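You operate a simulated robot arm through the tools that you are given. There is no shell and no other tool.

Carry out the task below with a simulated robot arm. There is one attempt and no reset: what you move stays moved.

## Task
Brush the dust off the pale slab, then prime it.
Fine: white brush dusts, green brush dips in the black tray; both back, lid shut; dark slab unprimed, black brush and stone stay. Set down upright: soft white brush, green brush. A coat counts when it lies all over at full strength: go over it till it gets no stronger. What is to be rubbed or washed off counts as gone when no trace of it is left.

Only the result counts: the job must be done as asked and must still hold three seconds after the hand-in. Knocking over, shifting, dropping, spilling or breaking anything else fails it. Lids that push on must go on centred and level and be pressed home; caps that screw on are set level and turned clockwise until they are tight.

## Robot
A 6-joint arm with a four-finger gripper, fixed in place. Base frame: the origin is on the floor under the middle of its stand, x ahead of it, y to its left, z up. Readings come in m, degrees, newtons and seconds.
It reaches about 1.012 m from its shoulder. Its first joint turns from -166.0 to 166.0 degrees. Payload 3.43 kg.
The TCP is the grasp point between the finger pads, 0.03 m short of the fingertips. In the tool frame z runs along the fingers and y along their closing line. The gripper opens to 0.12 m; its body begins 0.085 m behind the TCP.
Orientation is told as [roll, pitch, yaw] about the base's x, y, z axes, in that order, counted from this pose: with the fingers straight down and closing along the base's y, the tool's x points along the base's -x, its y along +y and its z along -z.

## Interface
- The arm moves only by the tool step_arm. Its arguments are lists of equal length, an entry for each row: "offset": the shift along the base's x, y, z in m, a list of three; "rotation": the turn, a rotation vector about the base's x, y, z in degrees, a list of three; "hand": the opening, from 0 (shut) to 1 (fully open). In form: {"offset": [[tx, ty, tz], ...], "rotation": [[rx, ry, rz], ...], "hand": [hand, ...]}. A call has 1 to 20 rows; each row shifts and turns the commanded pose from where the row before left it. A row lasts 0.2 s, in which the tool goes at most 0.05 m and 8.6 degrees; a call with a longer step from one row to the next is refused whole, and so is a gripper value outside its range. A pose out of reach is approached as far as the arm can. The call stops where the force on the tool passes 90 N (or 10 N more than at its start, if that is more) or the arm is blocked; 0.2 s more then pass. The fingers move at their own pace (about 0.1362 m/s each) and stop on an object; they squeeze with about 43 N. The grip force told is the motor's: it shows also when the fingers shut on nothing. Time passes only in rows, and 0.2 s behind the last, so rows that do not move let the fingers close. The reply holds the time, the measured pose of the TCP, the force on the tool along the base axes, the opening and the grip force, in the units named above and with some noise, with the torque about the TCP (base axes, N m) and any sound that the robot's microphone picked up, and new pictures: "show" is both (left out), scene, wrist or none.
- Cameras (640 x 400 px; columns grow to the right, rows downward): "scene" is fixed at [0.3988, 0.6661, 1.661]; the picture's right is [-1.00, 0.06, 0.00], its down [0.06, 0.95, -0.30] and it looks along [-0.02, -0.30, -0.95] (base axes); focal length 284 px, centre (320, 200). "wrist" rides on the gripper at [0.072, -0.017, -0.121] in the tool frame; the picture's right is [0.23, 0.97, 0.00], its down [-0.81, 0.19, -0.55] and it looks along [-0.54, 0.13, 0.83] (tool axes); focal length 275 px, centre (320, 200). There is no depth. A picture from a camera that has moved, and an enlarged one, comes with that camera's place and axes in the base frame and with its lens. The place of the scene camera against the robot may be out by one fixed shift of up to 0.025 m in any direction.
- zoom(camera, box): a new picture of the part [left, top, right, bottom] of that camera's present view, enlarged. The clock stands still meanwhile.
- close_job(): hands the job in; it is judged then, once.

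Places have to be worked out from the pictures, the camera data and where the tool is seen. Open the gripper and draw the arm clear of the work before you hand the job in, unless the task says otherwise.

The tools are called by a JSON object that holds its "name" and its "arguments". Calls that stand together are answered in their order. step_arm: Moves the arm, as the interface text tells. Its arguments: {"type":"object","properties":{"offset":{"type":"array","items":{"type":"array","items":{"type":"number"}}},"rotation":{"type":"array","items":{"type":"array","items":{"type":"number"}}},"hand":{"type":"array","items":{"type":"number"}},"show":{"type":"string","enum":["both","scene","wrist","none"]}},"required":["offset","rotation","hand"]} The other tools are called the same way: zoom (camera, box) takes an enlarged picture of a part of a camera's view; close_job () hands the job in.

At the start:

```text
clock: 0.0
tool_pos: [0.2808, 0.4856, 1.2194]
ee_rot: [0.0, 0.1, 0.1]
wrist_force: [0.1, 0.0, 0.0]
moment: [-0.02, 0.01, -0.02]
finger_gap: 0.12
grip_force: 0.0
```

scene: 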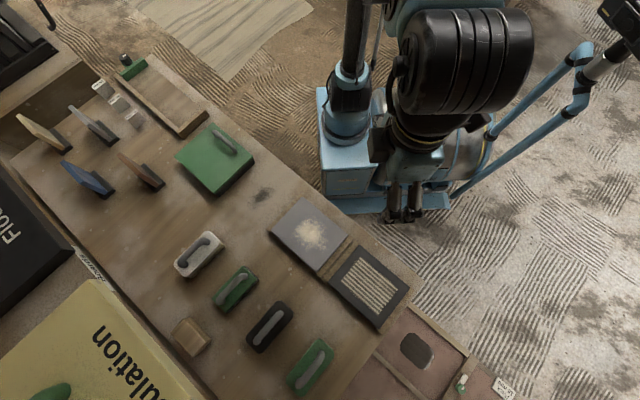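
wrist: 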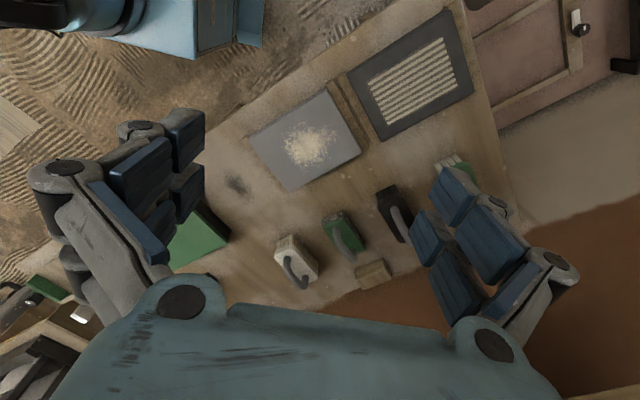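

I'll look closely at the scene first: the table seems to hold a pale slab with dust, a dark slab with stripes, several brushes and trays.

{"name": "zoom", "arguments": {"camera": "scene", "box": [160, 180, 420, 400]}}

{"name": "zoom", "arguments": {"camera": "scene", "box": [0, 40, 260, 210]}}

{"name": "zoom", "arguments": {"camera": "wrist", "box": [160, 60, 520, 300]}}

```text
1.82 times, centred on (290, 290) of scene
camera zoom: at [0.3988, 0.6661, 1.661], right [-1.0, 0.06, 0.0], down [0.06, 0.95, -0.3], along [-0.02, -0.3, -0.95], focal length 517 px, centre (374, 36)
```

zoom: 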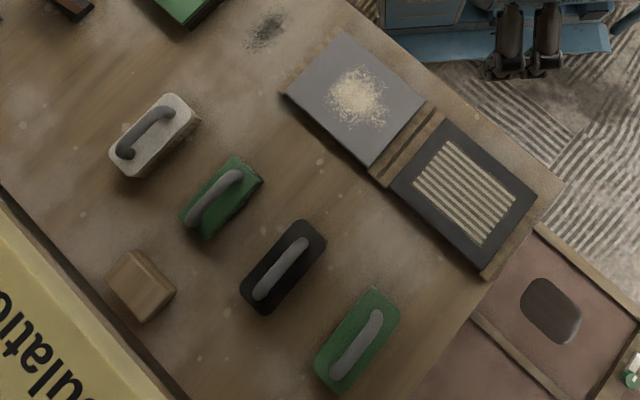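

```text
2.35 times, centred on (130, 125) of scene
camera zoom: at [0.3988, 0.6661, 1.661], right [-1.0, 0.06, 0.0], down [0.06, 0.95, -0.3], along [-0.02, -0.3, -0.95], focal length 669 px, centre (767, 376)
```

zoom: 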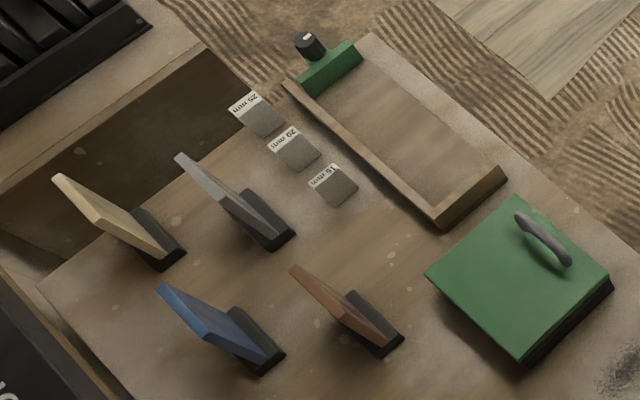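

```text
1.67 times, centred on (340, 180) of wrist
camera zoom: at [0.2088, 0.4709, 1.3396], right [-0.23, 0.97, 0.0], down [0.81, 0.19, 0.55], along [0.54, 0.13, -0.83], focal length 459 px, centre (287, 233)
```

zoom: 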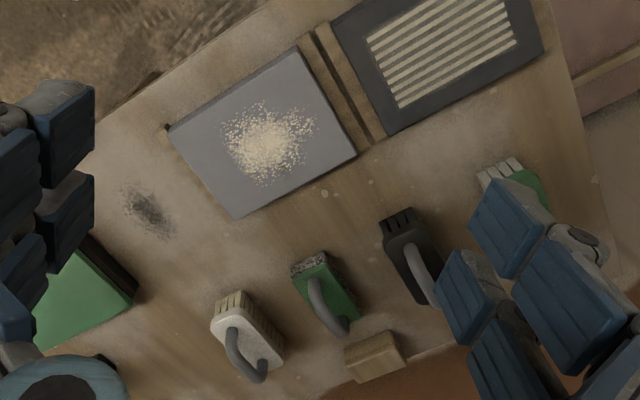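

The brushes have handles on top and the tray has a green lid. I'll move the wrist camera over towards the tray for a close look at the lid.

{"name": "step_arm", "arguments": {"offset": [[0.024, -0.034, -0.017], [0.024, -0.034, -0.017], [0.024, -0.034, -0.017], [0.024, -0.034, -0.017], [0.024, -0.034, -0.017], [0.024, -0.034, -0.017], [0.026, -0.034, -0.017]], "rotation": [[0, 0, 0], [0, 0, 0], [0, 0, 0], [0, 0, 0], [0, 0, 0], [0, 0, 0], [0, 0, 0]], "hand": [1, 1, 1, 1, 1, 1, 1]}}

```text
clock: 1.6
tool_pos: [0.4363, 0.2482, 1.1018]
ee_rot: [0.1, -0.6, -0.1]
wrist_force: [0.5, 0.3, 0.1]
moment: [0.02, 0.01, 0.02]
finger_gap: 0.1198
grip_force: 0.0
camera wrist: at [0.3634, 0.2323, 1.2214], right [-0.23, 0.97, 0.0], down [0.81, 0.19, 0.56], along [0.55, 0.13, -0.83], focal length 275 px, centre (320, 200)
```

scene: 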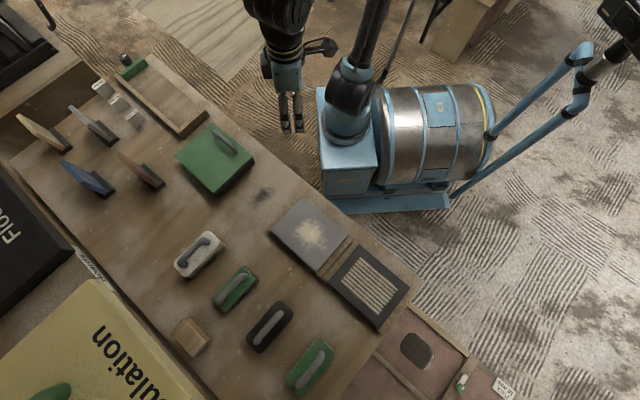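
wrist: 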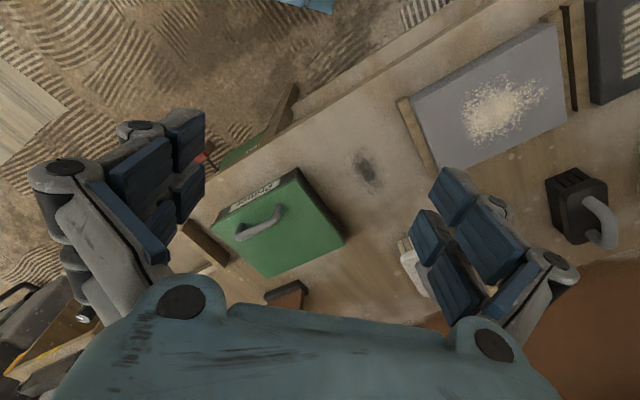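

The green-lidded box is clearly visible with a label near the handle; zooming to see its construction.

{"name": "zoom", "arguments": {"camera": "wrist", "box": [190, 140, 370, 300]}}

{"name": "zoom", "arguments": {"camera": "wrist", "box": [380, 0, 640, 250]}}

{"name": "zoom", "arguments": {"camera": "scene", "box": [160, 110, 270, 210]}}

```text
2.50 times, centred on (280, 220) of wrist
camera zoom: at [0.3634, 0.2323, 1.2214], right [-0.23, 0.97, 0.0], down [0.81, 0.19, 0.56], along [0.55, 0.13, -0.83], focal length 688 px, centre (420, 150)
```

zoom: 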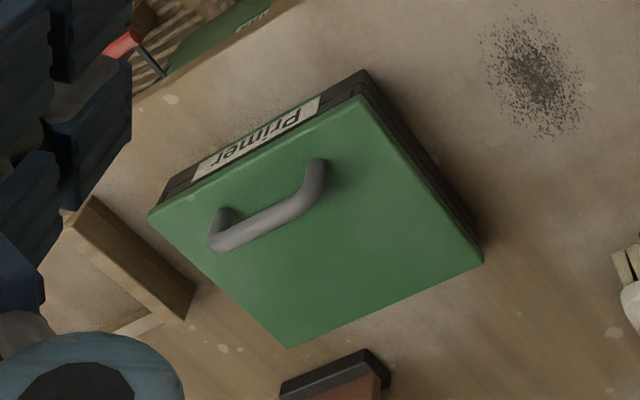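

```text
1.60 times, centred on (510, 125) of wrist
camera zoom: at [0.3634, 0.2323, 1.2214], right [-0.23, 0.97, 0.0], down [0.81, 0.19, 0.56], along [0.55, 0.13, -0.83], focal length 440 px, centre (16, 320)
```

zoom: 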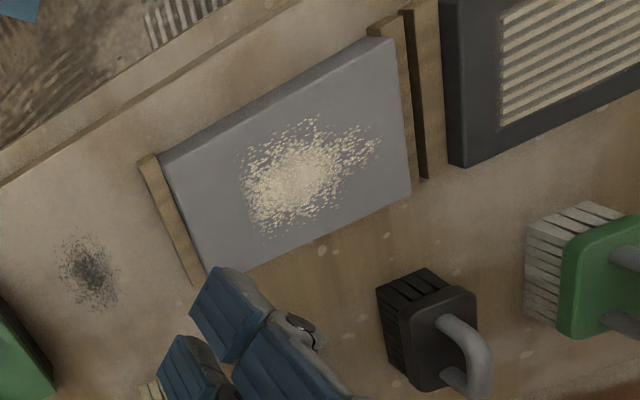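

```text
4.00 times, centred on (215, 160) of scene
camera zoom: at [0.3988, 0.6661, 1.661], right [-1.0, 0.06, 0.0], down [0.06, 0.95, -0.3], along [-0.02, -0.3, -0.95], focal length 1138 px, centre (740, 360)
```

zoom: 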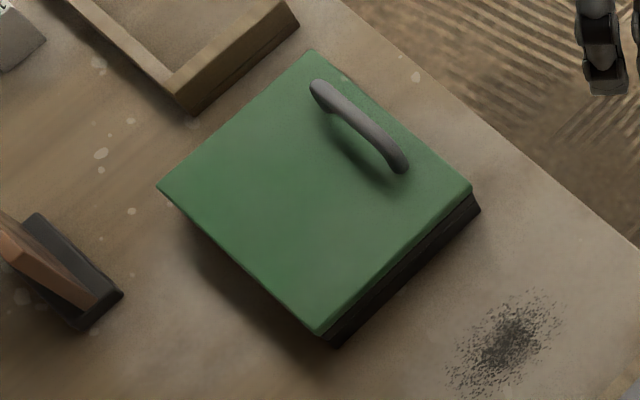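

The tray is a black box with a green "Primer" lid whose handle is near the robot-side edge (probably hinged at the far edge). Now I look at the brushes, to tell the two green items apart.

{"name": "step_arm", "arguments": {"offset": [[-0.01, 0.043, -0.008], [-0.01, 0.043, -0.008], [-0.01, 0.043, -0.008], [-0.01, 0.043, -0.008], [0.0, 0.043, -0.008], [0.0, 0.043, -0.008], [0.0, 0.043, -0.008]], "rotation": [[0, 0, 0], [0, 0, 0], [0, 0, 0], [0, 0, 0], [0, 0, 0], [0, 0, 0], [0, 0, 0]], "hand": [1, 1, 1, 1, 1, 1, 1], "show": "wrist"}}

```text
clock: 3.2
tool_pos: [0.3943, 0.5497, 1.0445]
ee_rot: [0.0, -0.6, 0.0]
wrist_force: [0.6, 0.2, 1.0]
moment: [0.04, -0.04, 0.01]
finger_gap: 0.1201
grip_force: 0.1
camera wrist: at [0.3218, 0.5339, 1.1647], right [-0.23, 0.97, 0.0], down [0.8, 0.19, 0.56], along [0.55, 0.13, -0.83], focal length 275 px, centre (320, 200)
```

wrist: 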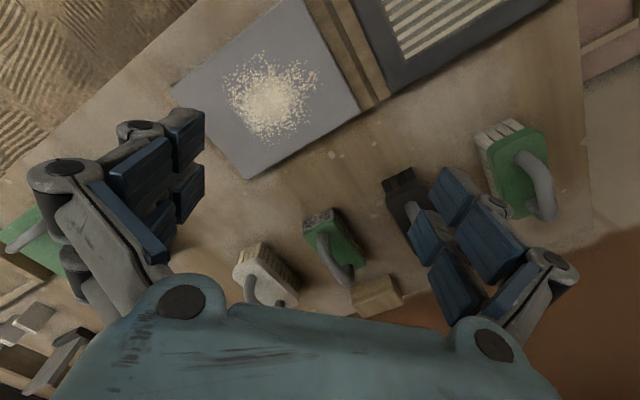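

{"name": "zoom", "arguments": {"camera": "wrist", "box": [220, 190, 400, 310]}}

{"name": "zoom", "arguments": {"camera": "wrist", "box": [370, 100, 580, 250]}}

{"name": "zoom", "arguments": {"camera": "wrist", "box": [160, 0, 560, 200]}}

```text
3.33 times, centred on (310, 250) of wrist
camera zoom: at [0.3218, 0.5339, 1.1647], right [-0.23, 0.97, 0.0], down [0.8, 0.19, 0.56], along [0.55, 0.13, -0.83], focal length 918 px, centre (353, 33)
```

zoom: 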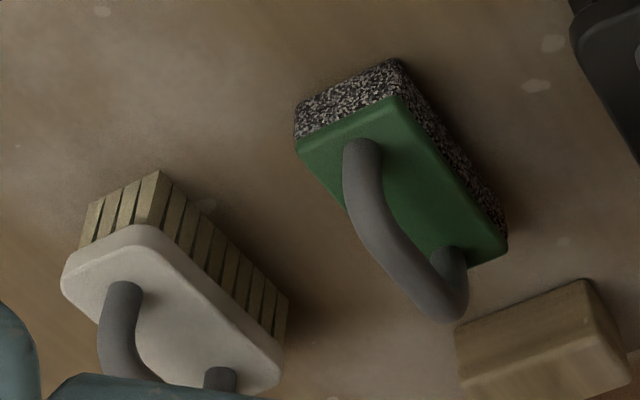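

```text
2.67 times, centred on (475, 175) of wrist
camera zoom: at [0.3218, 0.5339, 1.1647], right [-0.23, 0.97, 0.0], down [0.8, 0.19, 0.56], along [0.55, 0.13, -0.83], focal length 734 px, centre (-93, 267)
```

zoom: 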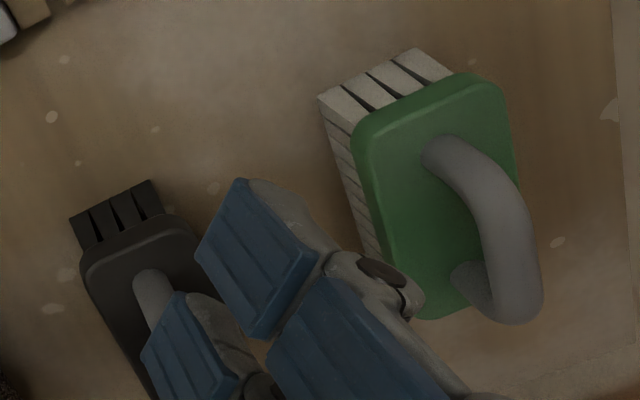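

```text
1.60 times, centred on (360, 100) of wrist
camera zoom: at [0.3218, 0.5339, 1.1647], right [-0.23, 0.97, 0.0], down [0.8, 0.19, 0.56], along [0.55, 0.13, -0.83], focal length 440 px, centre (256, 360)
```

zoom: 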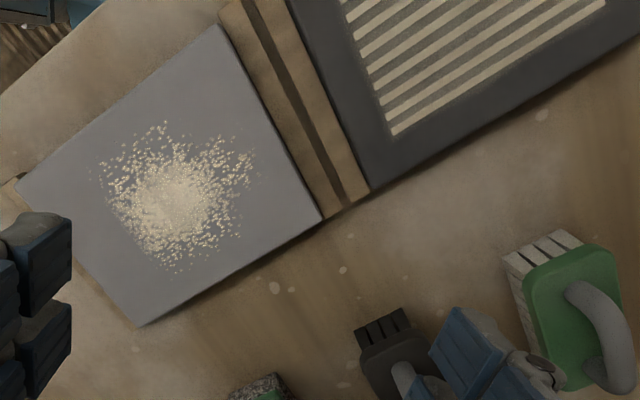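

So: white brush (cream bristles), green block with a speckled abrasive (the "stone"), wooden block, black brush, and a green brush with white bristles at the far right. Triangulating the pale slab's corners puts its top at z≈0.834 with its centre near (0.419, 0.493). I'll hover over the white brush with yaw ≈43° to match its handle.

{"name": "step_arm", "arguments": {"offset": [[0.044, -0.003, -0.001], [0.044, -0.003, -0.001], [0.044, -0.003, -0.001], [0.044, -0.003, -0.001], [0.044, -0.003, -0.001], [0.044, -0.003, -0.001], [0.042, -0.002, -0.001]], "rotation": [[0, 0, 6.14], [0, 0, 6.14], [0, 0, 6.14], [0, 0, 6.14], [0, 0, 6.14], [0, 0, 6.14], [0, 0, 6.16]], "hand": [1, 1, 1, 1, 1, 1, 1]}}

```text
clock: 4.8
tool_pos: [0.701, 0.5279, 1.0413]
ee_rot: [0.0, -0.7, 43.1]
wrist_force: [-0.1, -0.3, -0.1]
moment: [0.03, -0.06, 0.01]
finger_gap: 0.1198
grip_force: 0.1
camera wrist: at [0.6594, 0.4673, 1.1604], right [-0.83, 0.55, 0.0], down [0.46, 0.69, 0.56], along [0.31, 0.47, -0.83], focal length 275 px, centre (320, 200)
```

scene: 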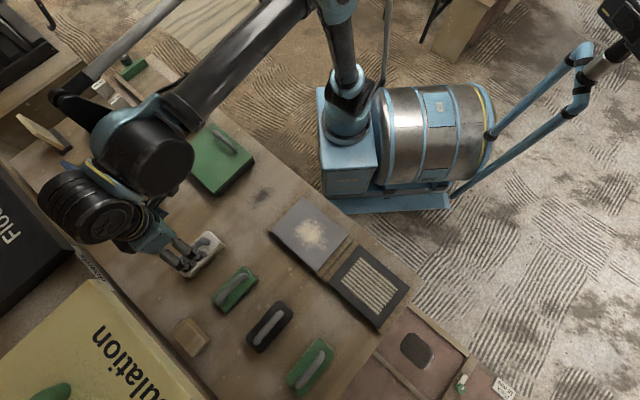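
wrist: 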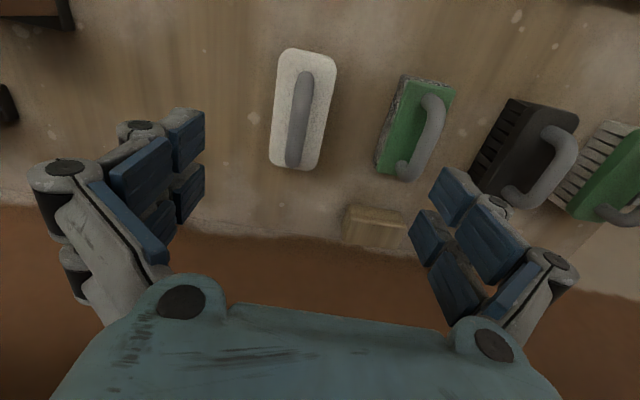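

White brush handle lies roughly from (0.695, 0.497) to (0.753, 0.560), direction ≈47.5°. I'll move closer above it and turn to match, then triangulate the height.

{"name": "step_arm", "arguments": {"offset": [[0.01, 0.0, -0.03], [0.01, 0.0, -0.03], [0.0, 0.0, 0.0]], "rotation": [[0, 0, 2.2], [0, 0, 2.2], [0, 0.6, 0]], "hand": [1, 1, 1], "show": "wrist"}}

```text
clock: 5.6
tool_pos: [0.7213, 0.5287, 0.9796]
ee_rot: [0.6, -0.2, 47.4]
wrist_force: [0.7, -0.4, -0.5]
moment: [0.02, -0.01, 0.03]
finger_gap: 0.1198
grip_force: 0.1
camera wrist: at [0.6856, 0.4649, 1.1004], right [-0.87, 0.49, 0.01], down [0.41, 0.72, 0.56], along [0.27, 0.49, -0.83], focal length 275 px, centre (320, 200)
```

wrist: 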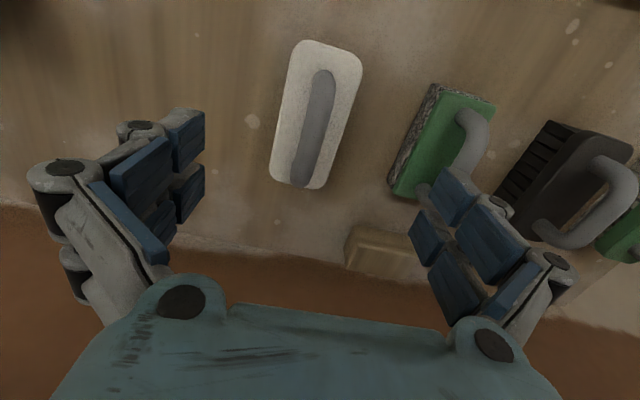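

The handle is aligned with the tool's x axis at yaw 47.5° and is centred near (0.731, 0.533) with its top around z≈0.89. I'll shift there, level, narrow the hand to ~0.055 and come down a little to check.

{"name": "step_arm", "arguments": {"offset": [[0.01, 0.0045, -0.01], [0.0, 0.0, -0.025], [0.0, 0.0, 0.0]], "rotation": [[-0.55, -0.31, 0.1], [0, 0, 0], [0, 0, 0]], "hand": [0.46, 0.46, 0.46], "show": "wrist"}}

```text
clock: 6.4
tool_pos: [0.7307, 0.5332, 0.9449]
ee_rot: [0.1, 0.0, 47.4]
wrist_force: [-1.0, 0.2, 0.3]
moment: [0.03, 0.01, 0.02]
finger_gap: 0.0549
grip_force: 0.0
camera wrist: at [0.6951, 0.4708, 1.0648], right [-0.87, 0.49, 0.0], down [0.41, 0.73, 0.55], along [0.27, 0.48, -0.83], focal length 275 px, centre (320, 200)
```

wrist: 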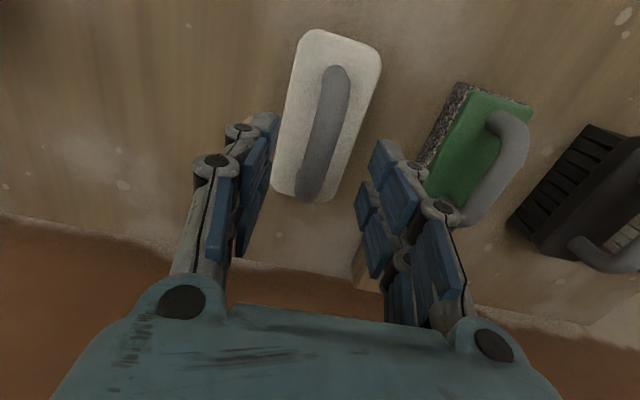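

Handle top triangulates to z≈0.887, and the tool is centred over it. I descend so the pads straddle the bar, checking force.

{"name": "step_arm", "arguments": {"offset": [[0, 0, -0.02], [0, 0, -0.02], [0, 0, -0.015], [0, 0, 0]], "rotation": [[0, 0, 0], [0, 0, 0], [0, 0, 0], [0, 0, 0]], "hand": [0.46, 0.46, 0.46, 0.46]}}

```text
clock: 7.4
tool_pos: [0.7316, 0.5337, 0.8892]
ee_rot: [-0.1, 0.0, 47.5]
wrist_force: [0.1, -0.4, 0.1]
moment: [0.0, -0.04, 0.01]
finger_gap: 0.0554
grip_force: 0.1
camera wrist: at [0.6951, 0.4715, 1.0095], right [-0.87, 0.49, 0.0], down [0.41, 0.73, 0.55], along [0.27, 0.48, -0.83], focal length 275 px, centre (320, 200)
```

scene: 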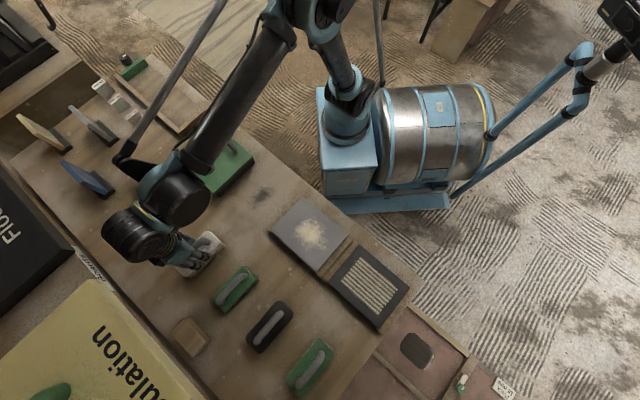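
wrist: 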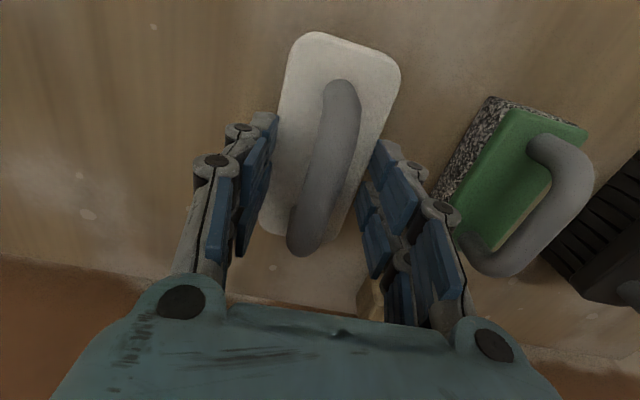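

The bar sits between the pads; I'll lower in small steps to bring the pads well around the bar while watching for contact with the plate.

{"name": "step_arm", "arguments": {"offset": [[0, 0, -0.004], [0, 0, 0]], "rotation": [[0, 0, 0], [0, 0, 0]], "hand": [0.46, 0.46], "show": "none"}}

{"name": "step_arm", "arguments": {"offset": [[0, 0, -0.003], [0, 0, 0]], "rotation": [[0, 0, 0], [0, 0, 0]], "hand": [0.46, 0.46], "show": "wrist"}}

```text
clock: 8.0
tool_pos: [0.7316, 0.5338, 0.8854]
ee_rot: [0.0, -0.1, 47.4]
wrist_force: [3.8, 4.1, 20.4]
moment: [0.1, -0.13, -0.01]
finger_gap: 0.0566
grip_force: 0.6
```

```text
clock: 8.6
tool_pos: [0.7314, 0.5335, 0.8832]
ee_rot: [0.0, -0.1, 47.5]
wrist_force: [2.0, -1.6, 45.9]
moment: [-0.24, -0.34, -0.06]
finger_gap: 0.0617
grip_force: 12.7
camera wrist: at [0.6944, 0.4705, 1.004], right [-0.87, 0.49, 0.0], down [0.41, 0.73, 0.55], along [0.27, 0.48, -0.83], focal length 275 px, centre (320, 200)
```

wrist: 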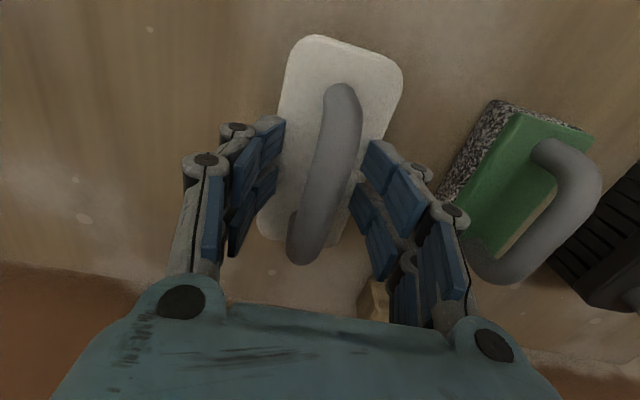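

Fingertips touched the plate (contact began at TCP z≈0.886, so the plate top is ≈0.856). I'll back off 6 mm and close on the bar.

{"name": "step_arm", "arguments": {"offset": [[0, 0, 0.006], [0, 0, 0], [0, 0, 0], [0, 0, 0]], "rotation": [[0, 0, 0], [0, 0, 0], [0, 0, 0], [0, 0, 0]], "hand": [0.46, 0.2, 0.0, 0.0], "show": "wrist"}}

```text
clock: 9.6
tool_pos: [0.7323, 0.5341, 0.8876]
ee_rot: [-0.1, 0.1, 47.5]
wrist_force: [-0.2, -1.1, -0.5]
moment: [-0.03, -0.02, -0.03]
finger_gap: 0.0156
grip_force: 42.4
camera wrist: at [0.6952, 0.4711, 1.0087], right [-0.87, 0.49, 0.0], down [0.41, 0.73, 0.55], along [0.27, 0.48, -0.83], focal length 275 px, centre (320, 200)
```

wrist: 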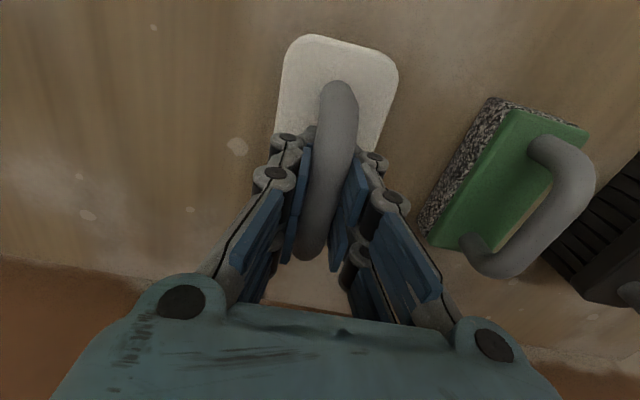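

Gripped the bar (gap 15.6 mm, 42 N). I note the home pose: TCP (0.7323, 0.5341, 0.8876), yaw 47.5. Lifting straight up.

{"name": "step_arm", "arguments": {"offset": [[0, 0, 0.01], [0, 0, 0.03], [0, 0, 0.04], [0, 0, 0.04], [0, 0, 0]], "rotation": [[0, 0, 0], [0, 0, 0], [0, 0, 0], [0, 0, 0], [0, 0, 0]], "hand": [0, 0, 0, 0, 0]}}

```text
clock: 10.8
tool_pos: [0.7313, 0.5334, 1.0086]
ee_rot: [0.0, 0.0, 47.5]
wrist_force: [0.2, 0.1, -1.8]
moment: [-0.01, 0.0, -0.01]
finger_gap: 0.0157
grip_force: 43.2
camera wrist: at [0.6949, 0.4708, 1.1293], right [-0.87, 0.49, 0.0], down [0.41, 0.73, 0.55], along [0.27, 0.48, -0.83], focal length 275 px, centre (320, 200)
```

scene: 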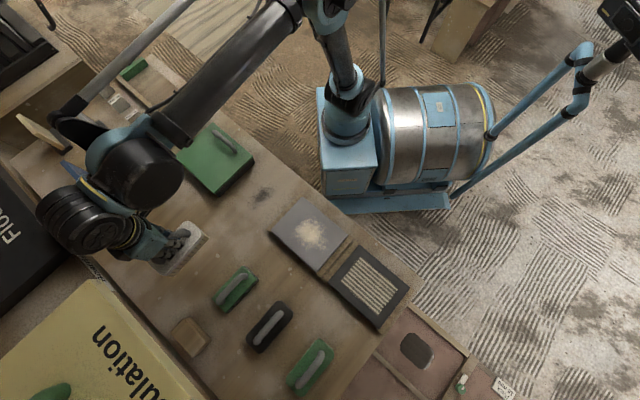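
wrist: 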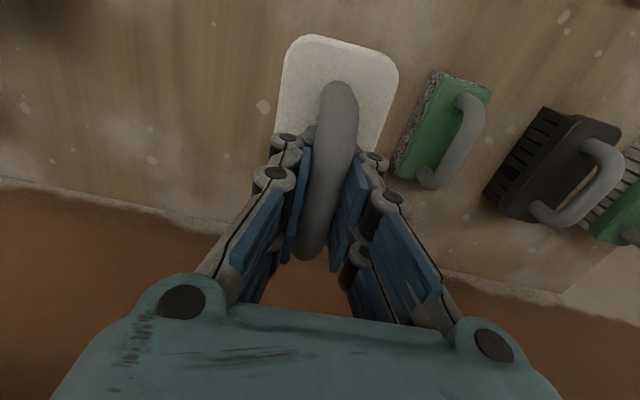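

The brush is firmly held. I'll carry it over the pale slab's centre at z≈1.0 and turn it to the slab's axis (yaw ≈44.2°).

{"name": "step_arm", "arguments": {"offset": [[-0.0446, -0.0057, 0], [-0.0446, -0.0057, 0], [-0.0446, -0.0057, 0], [-0.0446, -0.0057, 0], [-0.0446, -0.0057, 0], [-0.0446, -0.0057, 0], [-0.0446, -0.0057, 0], [0, 0, 0]], "rotation": [[0, 0, -0.47], [0, 0, -0.47], [0, 0, -0.47], [0, 0, -0.47], [0, 0, -0.47], [0, 0, -0.47], [0, 0, -0.47], [0, 0, 0]], "hand": [0, 0, 0, 0, 0, 0, 0, 0]}}

```text
clock: 12.6
tool_pos: [0.4197, 0.494, 1.009]
ee_rot: [0.0, 0.0, 44.2]
wrist_force: [0.2, 0.4, -1.9]
moment: [0.01, 0.0, 0.01]
finger_gap: 0.016
grip_force: 43.1
camera wrist: at [0.3794, 0.4331, 1.1303], right [-0.84, 0.54, 0.0], down [0.45, 0.7, 0.55], along [0.3, 0.47, -0.83], focal length 275 px, centre (320, 200)
```

scene: 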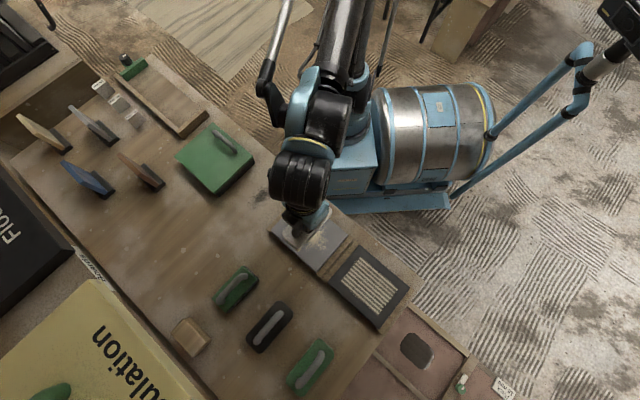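
wrist: 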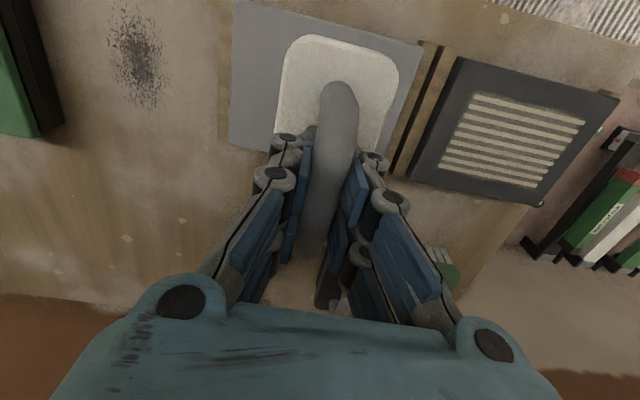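

Brush is over the pale slab, between battens. I'll start strokes at the dark-slab end and sweep away from it; moving to the start point and lowering to 0.94 first.

{"name": "step_arm", "arguments": {"offset": [[-0.021, 0.0215, -0.02], [-0.021, 0.0215, -0.02], [0, 0, -0.029], [0, 0, 0]], "rotation": [[0, 0, 0], [0, 0, 0], [0, 0, 0], [0, 0, 0]], "hand": [0, 0, 0, 0], "show": "wrist"}}

{"name": "step_arm", "arguments": {"offset": [[0, 0, -0.005], [0, 0, -0.005], [0, 0, -0.005], [0, 0, 0]], "rotation": [[0, 0, 0], [0, 0, 0], [0, 0, 0], [0, 0, 0]], "hand": [0, 0, 0, 0], "show": "none"}}

```text
clock: 13.6
tool_pos: [0.3764, 0.5369, 0.94]
ee_rot: [0.1, 0.0, 44.2]
wrist_force: [-0.3, 0.3, -1.8]
moment: [-0.01, 0.01, -0.02]
finger_gap: 0.0156
grip_force: 42.7
camera wrist: at [0.3366, 0.4763, 1.0607], right [-0.84, 0.54, 0.0], down [0.45, 0.7, 0.55], along [0.3, 0.47, -0.83], focal length 275 px, centre (320, 200)
```

wrist: 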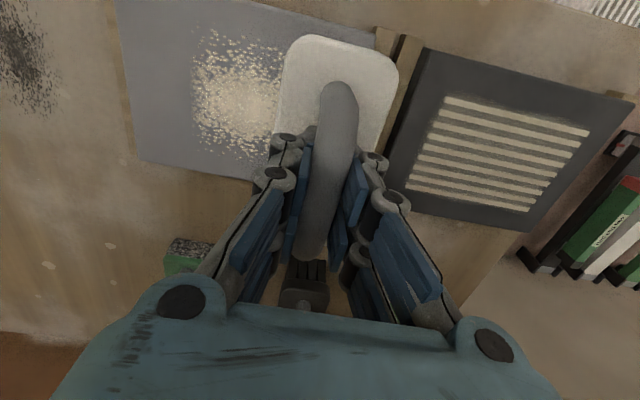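

```text
clock: 14.6
tool_pos: [0.3759, 0.5367, 0.9254]
ee_rot: [0.0, 0.1, 44.2]
wrist_force: [-0.6, -0.4, -1.3]
moment: [0.03, 0.04, 0.03]
finger_gap: 0.0156
grip_force: 42.9
```

No contact yet at TCP z=0.925; continuing down in small steps.

{"name": "step_arm", "arguments": {"offset": [[0, 0, -0.004], [0, 0, -0.004], [0, 0, 0]], "rotation": [[0, 0, 0], [0, 0, 0], [0, 0, 0]], "hand": [0, 0, 0], "show": "none"}}

{"name": "step_arm", "arguments": {"offset": [[0, 0, -0.004], [0, 0, 0]], "rotation": [[0, 0, 0], [0, 0, 0]], "hand": [0, 0], "show": "wrist"}}

```text
clock: 15.4
tool_pos: [0.3767, 0.5379, 0.919]
ee_rot: [0.0, -0.1, 44.2]
wrist_force: [1.1, 2.4, 38.6]
moment: [-0.13, 0.15, 0.0]
finger_gap: 0.0156
grip_force: 43.6
```

```text
clock: 15.8
tool_pos: [0.3665, 0.5379, 0.9209]
ee_rot: [-0.6, -0.7, 44.3]
wrist_force: [1.1, 0.4, -2.7]
moment: [0.0, 0.11, 0.02]
finger_gap: 0.0157
grip_force: 42.5
stopped in row 2: the force on the tool passed its limit at 104 N (the readings are from after the stop); the commanded pose is now the measured one
camera wrist: at [0.3251, 0.4772, 1.0408], right [-0.84, 0.54, -0.01], down [0.44, 0.7, 0.56], along [0.31, 0.47, -0.83], focal length 275 px, centre (320, 200)
```

wrist: 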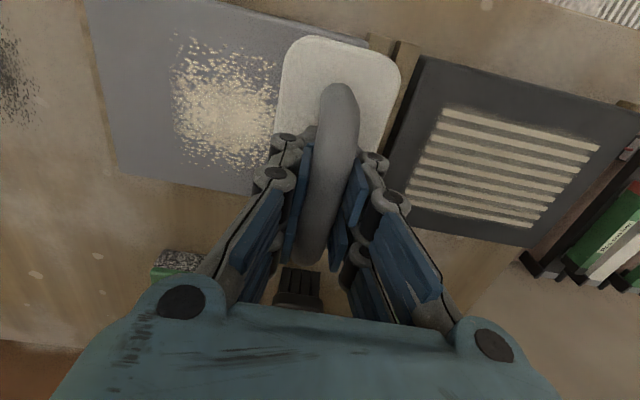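

Contact is stiff: it started at TCP z≈0.9205 and the extra 4 mm overloaded it. I raise gently and check that nothing shifted.

{"name": "step_arm", "arguments": {"offset": [[0.005, -0.001, 0.02], [0.005, 0, 0.02], [0, 0, 0]], "rotation": [[0, 0, 0], [0, 0, 0], [0, 0, 0]], "hand": [0, 0, 0]}}

{"name": "zoom", "arguments": {"camera": "scene", "box": [240, 180, 420, 340]}}

{"name": "zoom", "arguments": {"camera": "wrist", "box": [60, 0, 460, 260]}}

```text
clock: 16.6
tool_pos: [0.3765, 0.5359, 0.9605]
ee_rot: [-0.6, -0.6, 44.2]
wrist_force: [0.1, 0.0, -2.2]
moment: [0.0, -0.02, -0.01]
finger_gap: 0.0156
grip_force: 43.1
camera wrist: at [0.3354, 0.4761, 1.0806], right [-0.84, 0.54, -0.01], down [0.44, 0.7, 0.56], along [0.31, 0.47, -0.83], focal length 275 px, centre (320, 200)
```

scene: 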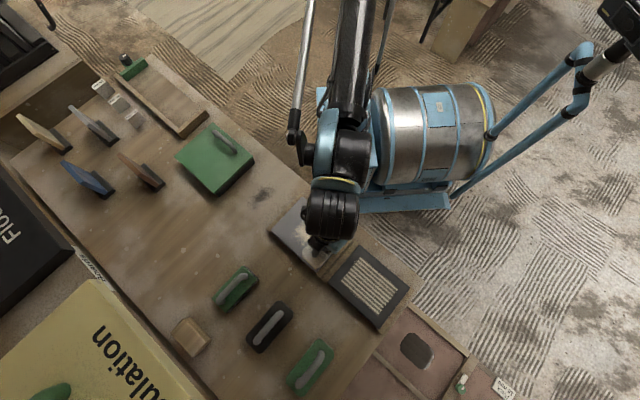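
wrist: 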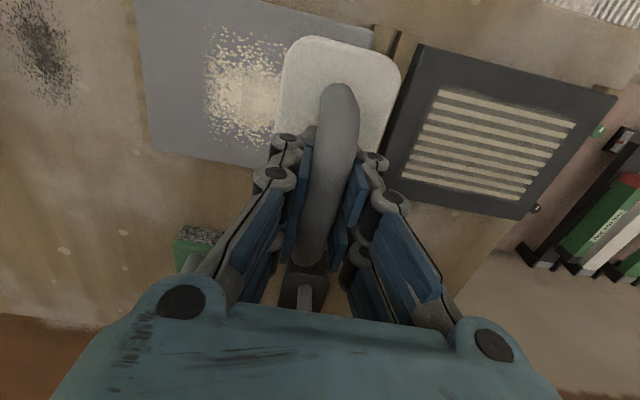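

```text
2.50 times, centred on (330, 260) of scene
camera zoom: at [0.3988, 0.6661, 1.661], right [-1.0, 0.06, 0.0], down [0.06, 0.95, -0.3], along [-0.02, -0.3, -0.95], focal length 711 px, centre (295, 50)
```

zoom: 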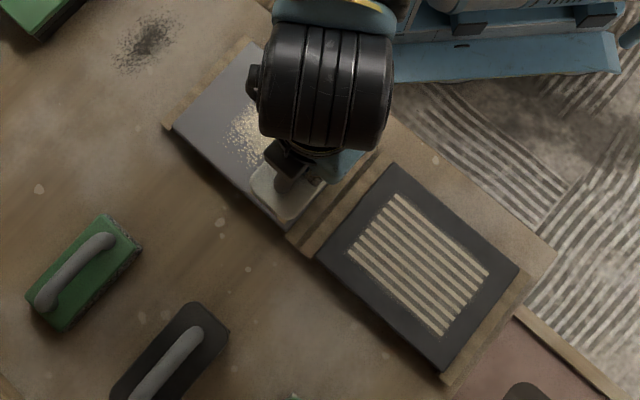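

```text
1.54 times, centred on (260, 130) of wrist
camera zoom: at [0.3354, 0.4761, 1.0806], right [-0.84, 0.54, -0.01], down [0.44, 0.7, 0.56], along [0.31, 0.47, -0.83], focal length 424 px, centre (412, 308)
```

zoom: 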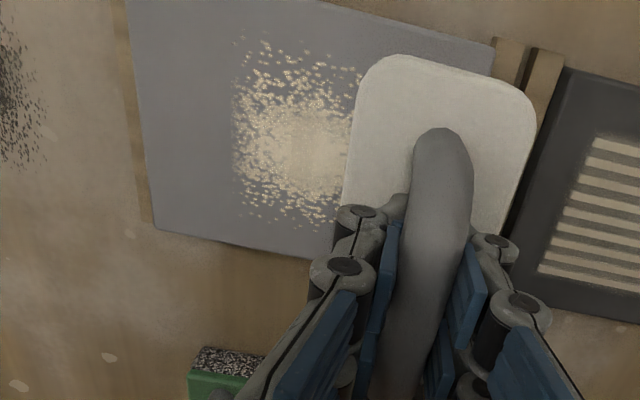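

Nothing has shifted and the brush sits the same in the hand. I'll level the tool, move fully onto the slab (away from the batten) and find the contact height with 1 mm steps.

{"name": "step_arm", "arguments": {"offset": [[0.011, -0.0105, -0.01], [0, 0, -0.015], [0, 0, -0.012], [0, 0, 0]], "rotation": [[0.01, 0.85, 0], [0, 0, 0], [0, 0, 0], [0, 0, 0]], "hand": [0, 0, 0, 0], "show": "none"}}

{"name": "step_arm", "arguments": {"offset": [[0, 0, -0.002], [0, 0, 0]], "rotation": [[0, 0, 0], [0, 0, 0]], "hand": [0, 0], "show": "none"}}

```text
clock: 17.6
tool_pos: [0.3877, 0.5256, 0.9236]
ee_rot: [0.1, 0.1, 44.2]
wrist_force: [-0.6, 0.0, -1.4]
moment: [-0.01, 0.0, 0.01]
finger_gap: 0.0155
grip_force: 42.5
```

```text
clock: 18.2
tool_pos: [0.3881, 0.5252, 0.922]
ee_rot: [0.0, -0.1, 44.3]
wrist_force: [0.5, 0.3, -2.4]
moment: [-0.01, 0.02, 0.0]
finger_gap: 0.0156
grip_force: 43.5
```

{"name": "step_arm", "arguments": {"offset": [[0, 0, -0.001], [0, 0, 0]], "rotation": [[0, 0, 0], [0, 0, 0]], "hand": [0, 0], "show": "none"}}

{"name": "step_arm", "arguments": {"offset": [[0, 0, -0.001], [0, 0, 0]], "rotation": [[0, 0, 0], [0, 0, 0]], "hand": [0, 0], "show": "none"}}

```text
clock: 18.8
tool_pos: [0.387, 0.527, 0.9209]
ee_rot: [0.1, 0.1, 44.2]
wrist_force: [0.5, -0.1, -1.1]
moment: [-0.03, 0.06, -0.03]
finger_gap: 0.0156
grip_force: 43.0
```

```text
clock: 19.4
tool_pos: [0.3879, 0.5271, 0.9199]
ee_rot: [0.1, 0.1, 44.2]
wrist_force: [0.3, 0.5, -1.7]
moment: [0.01, -0.02, 0.0]
finger_gap: 0.0157
grip_force: 42.9
```

No contact yet at 0.920 here, so the slab surface is a bit lower than whatever the brush touched before (batten). Continuing 1 mm at a time.

{"name": "step_arm", "arguments": {"offset": [[0, 0, -0.001], [0, 0, 0]], "rotation": [[0, 0, 0], [0, 0, 0]], "hand": [0, 0], "show": "none"}}

{"name": "step_arm", "arguments": {"offset": [[0, 0, -0.001], [0, 0, 0]], "rotation": [[0, 0, 0], [0, 0, 0]], "hand": [0, 0], "show": "none"}}

```text
clock: 20.0
tool_pos: [0.3869, 0.5264, 0.9185]
ee_rot: [0.1, -0.1, 44.3]
wrist_force: [-0.2, -1.0, -0.8]
moment: [0.0, -0.01, 0.0]
finger_gap: 0.0151
grip_force: 42.8
```

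```text
clock: 20.6
tool_pos: [0.3865, 0.5267, 0.9194]
ee_rot: [0.1, -0.1, 44.2]
wrist_force: [1.4, 2.3, 18.9]
moment: [0.51, -0.77, 0.02]
finger_gap: 0.0152
grip_force: 43.0
```

Contact with the slab at commanded z≈0.918 (about 20 N). I'll make a first sweep along the slab's long axis, away from the dark slab, and look at the result.

{"name": "step_arm", "arguments": {"offset": [[0.0115, -0.0118, 0], [0.0115, -0.0118, 0], [0.0115, -0.0118, 0], [0.0115, -0.0118, 0], [0.0115, -0.0118, 0], [0.0115, -0.0118, 0], [0.0115, -0.0118, 0], [0, 0, 0]], "rotation": [[0, 0, 0], [0, 0, 0], [0, 0, 0], [0, 0, 0], [0, 0, 0], [0, 0, 0], [0, 0, 0], [0, 0, 0]], "hand": [0, 0, 0, 0, 0, 0, 0, 0]}}

```text
clock: 22.4
tool_pos: [0.4663, 0.443, 0.9196]
ee_rot: [0.1, 0.1, 44.1]
wrist_force: [-4.7, 0.2, 13.6]
moment: [-0.09, -0.02, -0.05]
finger_gap: 0.0154
grip_force: 42.7
camera wrist: at [0.4278, 0.3824, 1.0392], right [-0.84, 0.54, 0.0], down [0.45, 0.7, 0.55], along [0.3, 0.47, -0.83], focal length 275 px, centre (320, 200)
```

scene: 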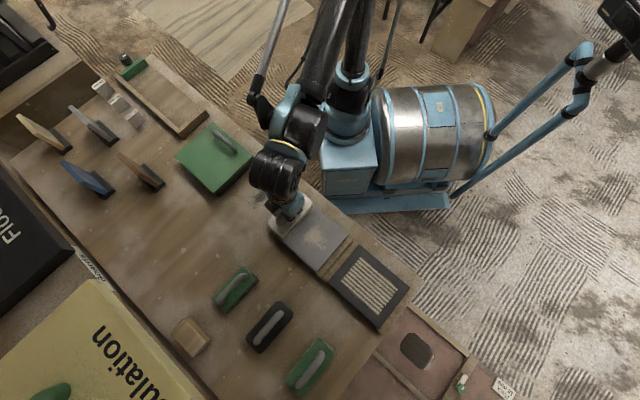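
wrist: 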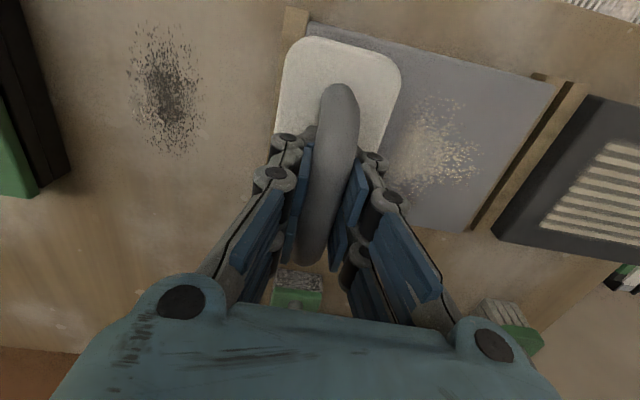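

The dust has faded clearly after one pass. I'll repeat the sweep back and forth at the same height.

{"name": "step_arm", "arguments": {"offset": [[-0.0115, 0.0118, 0], [-0.0115, 0.0118, 0], [-0.0115, 0.0118, 0], [-0.0115, 0.0118, 0], [-0.0115, 0.0118, 0], [-0.0115, 0.0118, 0], [-0.0115, 0.0118, 0], [0, 0, 0], [0.0115, -0.0118, 0], [0.0115, -0.0118, 0], [0.0115, -0.0118, 0], [0.0115, -0.0118, 0], [0.0115, -0.0118, 0], [0.0115, -0.0118, 0], [0.0115, -0.0118, 0], [0, 0, 0]], "rotation": [[0, 0, 0], [0, 0, 0], [0, 0, 0], [0, 0, 0], [0, 0, 0], [0, 0, 0], [0, 0, 0], [0, 0, 0], [0, 0, 0], [0, 0, 0], [0, 0, 0], [0, 0, 0], [0, 0, 0], [0, 0, 0], [0, 0, 0], [0, 0, 0]], "hand": [0, 0, 0, 0, 0, 0, 0, 0, 0, 0, 0, 0, 0, 0, 0, 0]}}

{"name": "zoom", "arguments": {"camera": "wrist", "box": [260, 0, 600, 260]}}

```text
clock: 25.8
tool_pos: [0.468, 0.4421, 0.9194]
ee_rot: [0.2, -0.1, 44.2]
wrist_force: [-11.5, 10.4, 58.4]
moment: [-0.2, 0.22, -0.04]
finger_gap: 0.0157
grip_force: 42.8
camera wrist: at [0.4278, 0.3822, 1.0389], right [-0.84, 0.54, 0.0], down [0.45, 0.7, 0.55], along [0.3, 0.47, -0.83], focal length 275 px, centre (320, 200)
```

scene: 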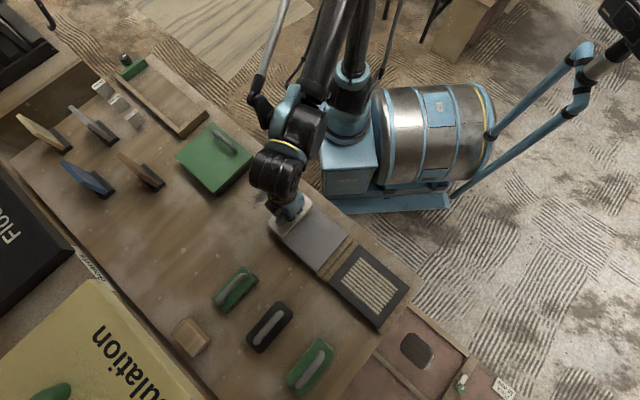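
wrist: 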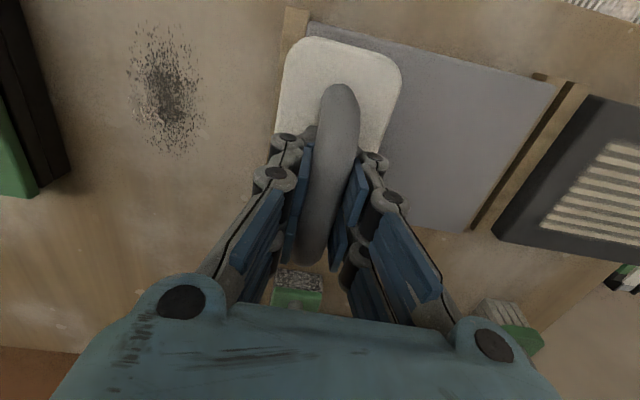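

```text
1.54 times, centred on (430, 130) of wrist
camera zoom: at [0.4278, 0.3822, 1.0389], right [-0.84, 0.54, 0.0], down [0.45, 0.7, 0.55], along [0.3, 0.47, -0.83], focal length 424 px, centre (151, 308)
```

zoom: 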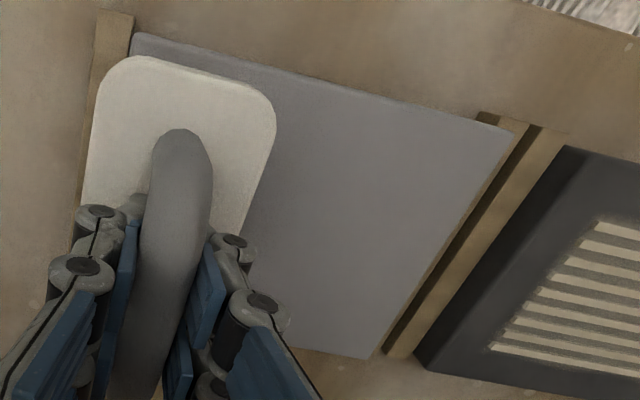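

The dust looks gone. To be sure I'll do two more lanes, offset ±12 mm across the slab, with slightly less pressure.

{"name": "step_arm", "arguments": {"offset": [[0, 0, 0.005], [0.0086, 0.0084, 0], [0, 0, -0.0045], [-0.0115, 0.0118, 0], [-0.0115, 0.0118, 0], [-0.0115, 0.0118, 0], [-0.0115, 0.0118, 0], [-0.0115, 0.0118, 0], [-0.0115, 0.0118, 0], [-0.0115, 0.0118, 0], [0, 0, 0.005], [-0.0172, -0.0167, 0], [0, 0, -0.005], [0.0115, -0.0118, 0], [0.0115, -0.0118, 0], [0.0115, -0.0118, 0], [0.0115, -0.0118, 0], [0.0115, -0.0118, 0], [0.0115, -0.0118, 0], [0.0115, -0.0118, 0]], "rotation": [[0, 0, 0], [0, 0, 0], [0, 0, 0], [0, 0, 0], [0, 0, 0], [0, 0, 0], [0, 0, 0], [0, 0, 0], [0, 0, 0], [0, 0, 0], [0, 0, 0], [0, 0, 0], [0, 0, 0], [0, 0, 0], [0, 0, 0], [0, 0, 0], [0, 0, 0], [0, 0, 0], [0, 0, 0], [0, 0, 0]], "hand": [0, 0, 0, 0, 0, 0, 0, 0, 0, 0, 0, 0, 0, 0, 0, 0, 0, 0, 0, 0]}}

```text
clock: 30.0
tool_pos: [0.4591, 0.4361, 0.9183]
ee_rot: [0.0, 0.0, 44.2]
wrist_force: [-4.9, 3.4, 15.7]
moment: [-0.08, 0.3, -0.11]
finger_gap: 0.0154
grip_force: 43.8
camera wrist: at [0.4197, 0.3747, 1.0391], right [-0.84, 0.54, 0.0], down [0.45, 0.7, 0.55], along [0.3, 0.47, -0.83], focal length 275 px, centre (320, 200)
```

scene: 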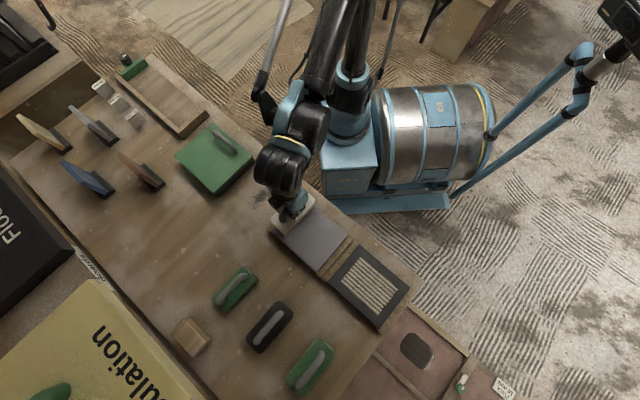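
wrist: 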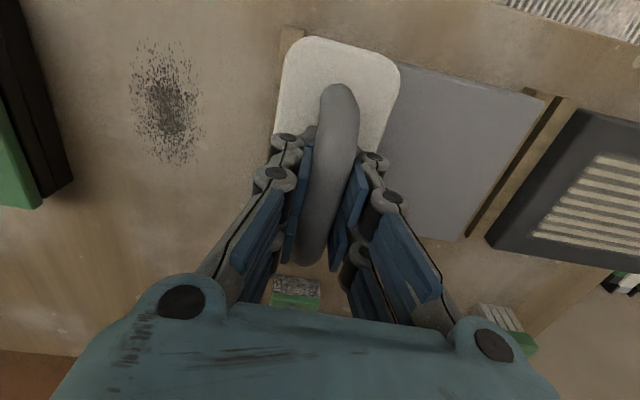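

Clean so far. One more back-and-forth (this lane, then the centre lane) for certainty, then lift off.

{"name": "step_arm", "arguments": {"offset": [[-0.0115, 0.0118, 0], [-0.0115, 0.0118, 0], [-0.0115, 0.0118, 0], [-0.0115, 0.0118, 0], [-0.0115, 0.0118, 0], [-0.0115, 0.0118, 0], [-0.0115, 0.0118, 0], [0, 0, 0.005], [0.0093, 0.009, 0], [0, 0, -0.005], [0.0115, -0.0118, 0], [0.0115, -0.0118, 0], [0.0115, -0.0118, 0], [0.0115, -0.0118, 0], [0.0115, -0.0118, 0], [0.0115, -0.0118, 0], [0.0115, -0.0118, 0], [0, 0, 0.03], [0, 0, 0.03], [0, 0, 0.03]], "rotation": [[0, 0, 0], [0, 0, 0], [0, 0, 0], [0, 0, 0], [0, 0, 0], [0, 0, 0], [0, 0, 0], [0, 0, 0], [0, 0, 0], [0, 0, 0], [0, 0, 0], [0, 0, 0], [0, 0, 0], [0, 0, 0], [0, 0, 0], [0, 0, 0], [0, 0, 0], [0, 0, 0], [0, 0, 0], [0, 0, 0]], "hand": [0, 0, 0, 0, 0, 0, 0, 0, 0, 0, 0, 0, 0, 0, 0, 0, 0, 0, 0, 0]}}

{"name": "zoom", "arguments": {"camera": "wrist", "box": [260, 0, 600, 260]}}

{"name": "zoom", "arguments": {"camera": "scene", "box": [240, 180, 420, 340]}}

```text
clock: 34.2
tool_pos: [0.4679, 0.4439, 1.0093]
ee_rot: [0.1, 0.0, 44.2]
wrist_force: [-0.2, -0.3, -1.7]
moment: [0.02, 0.01, 0.0]
finger_gap: 0.0157
grip_force: 43.1
camera wrist: at [0.4288, 0.3834, 1.1298], right [-0.84, 0.54, 0.0], down [0.45, 0.7, 0.55], along [0.3, 0.47, -0.83], focal length 275 px, centre (320, 200)
```

scene: 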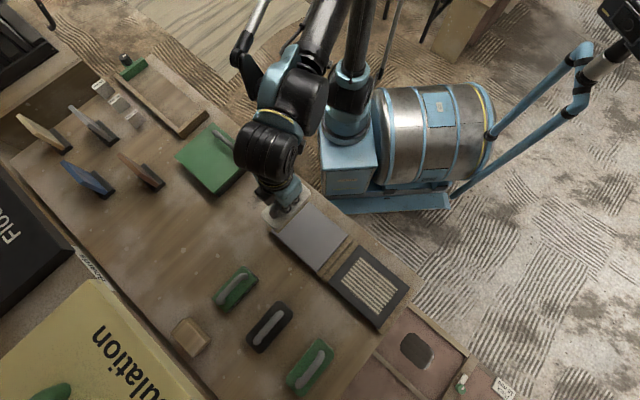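
wrist: 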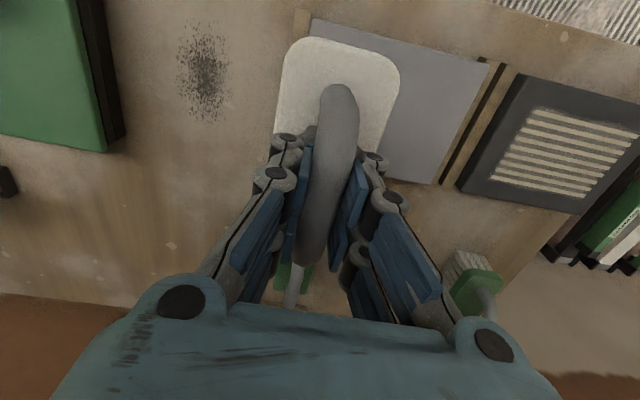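

```text
1.54 times, centred on (430, 130) of wrist
camera zoom: at [0.4288, 0.3834, 1.1298], right [-0.84, 0.54, 0.0], down [0.45, 0.7, 0.55], along [0.3, 0.47, -0.83], focal length 424 px, centre (151, 308)
```

zoom: 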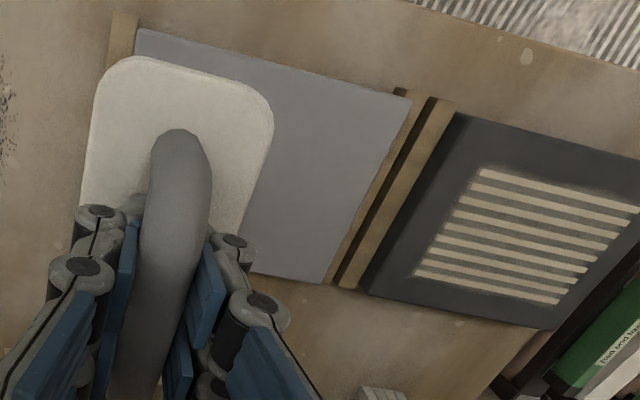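

```text
2.50 times, centred on (330, 260) of scene
camera zoom: at [0.3988, 0.6661, 1.661], right [-1.0, 0.06, 0.0], down [0.06, 0.95, -0.3], along [-0.02, -0.3, -0.95], focal length 711 px, centre (295, 50)
```

zoom: 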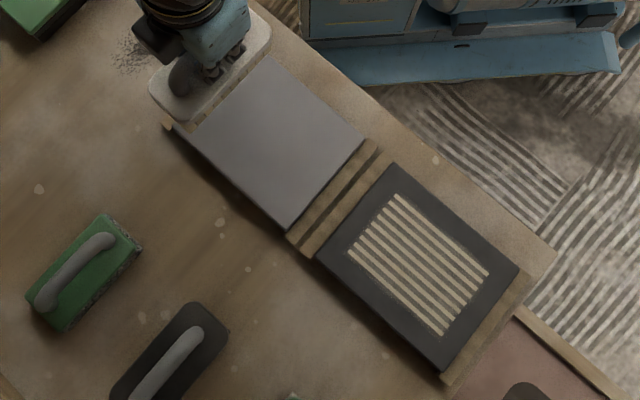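

The slab is clean and everything else is in place. I carry the white brush back to its home spot (hover above it first).

{"name": "step_arm", "arguments": {"offset": [[0.0441, 0.01503, 0], [0.0441, 0.01503, 0], [0.0441, 0.01503, 0], [0.0441, 0.01503, 0], [0.0441, 0.01503, 0], [0.0441, 0.01503, 0], [0, 0, -0.04], [0, 0, -0.04], [0, 0, 0]], "rotation": [[0, 0, 0.55], [0, 0, 0.55], [0, 0, 0.55], [0, 0, 0.55], [0, 0, 0.55], [0, 0, 0.55], [0, 0, 0], [0, 0, 0], [0, 0, 0]], "hand": [0, 0, 0, 0, 0, 0, 0, 0, 0], "show": "wrist"}}

```text
clock: 36.2
tool_pos: [0.7327, 0.5356, 0.9269]
ee_rot: [0.1, 0.0, 47.4]
wrist_force: [0.8, -0.2, -0.9]
moment: [0.02, -0.03, 0.01]
finger_gap: 0.0156
grip_force: 42.8
camera wrist: at [0.6976, 0.4725, 1.048], right [-0.87, 0.49, 0.0], down [0.41, 0.73, 0.55], along [0.27, 0.48, -0.83], focal length 275 px, centre (320, 200)
```

wrist: 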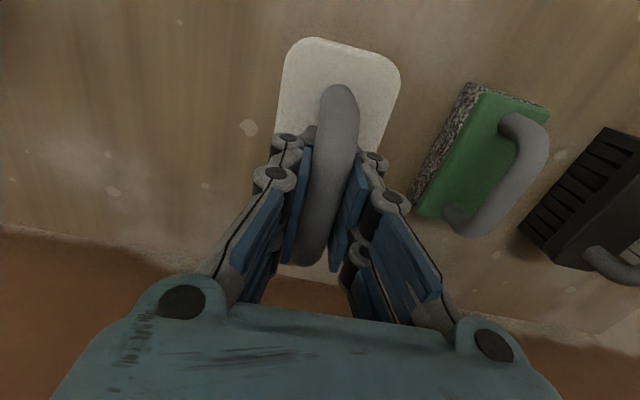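

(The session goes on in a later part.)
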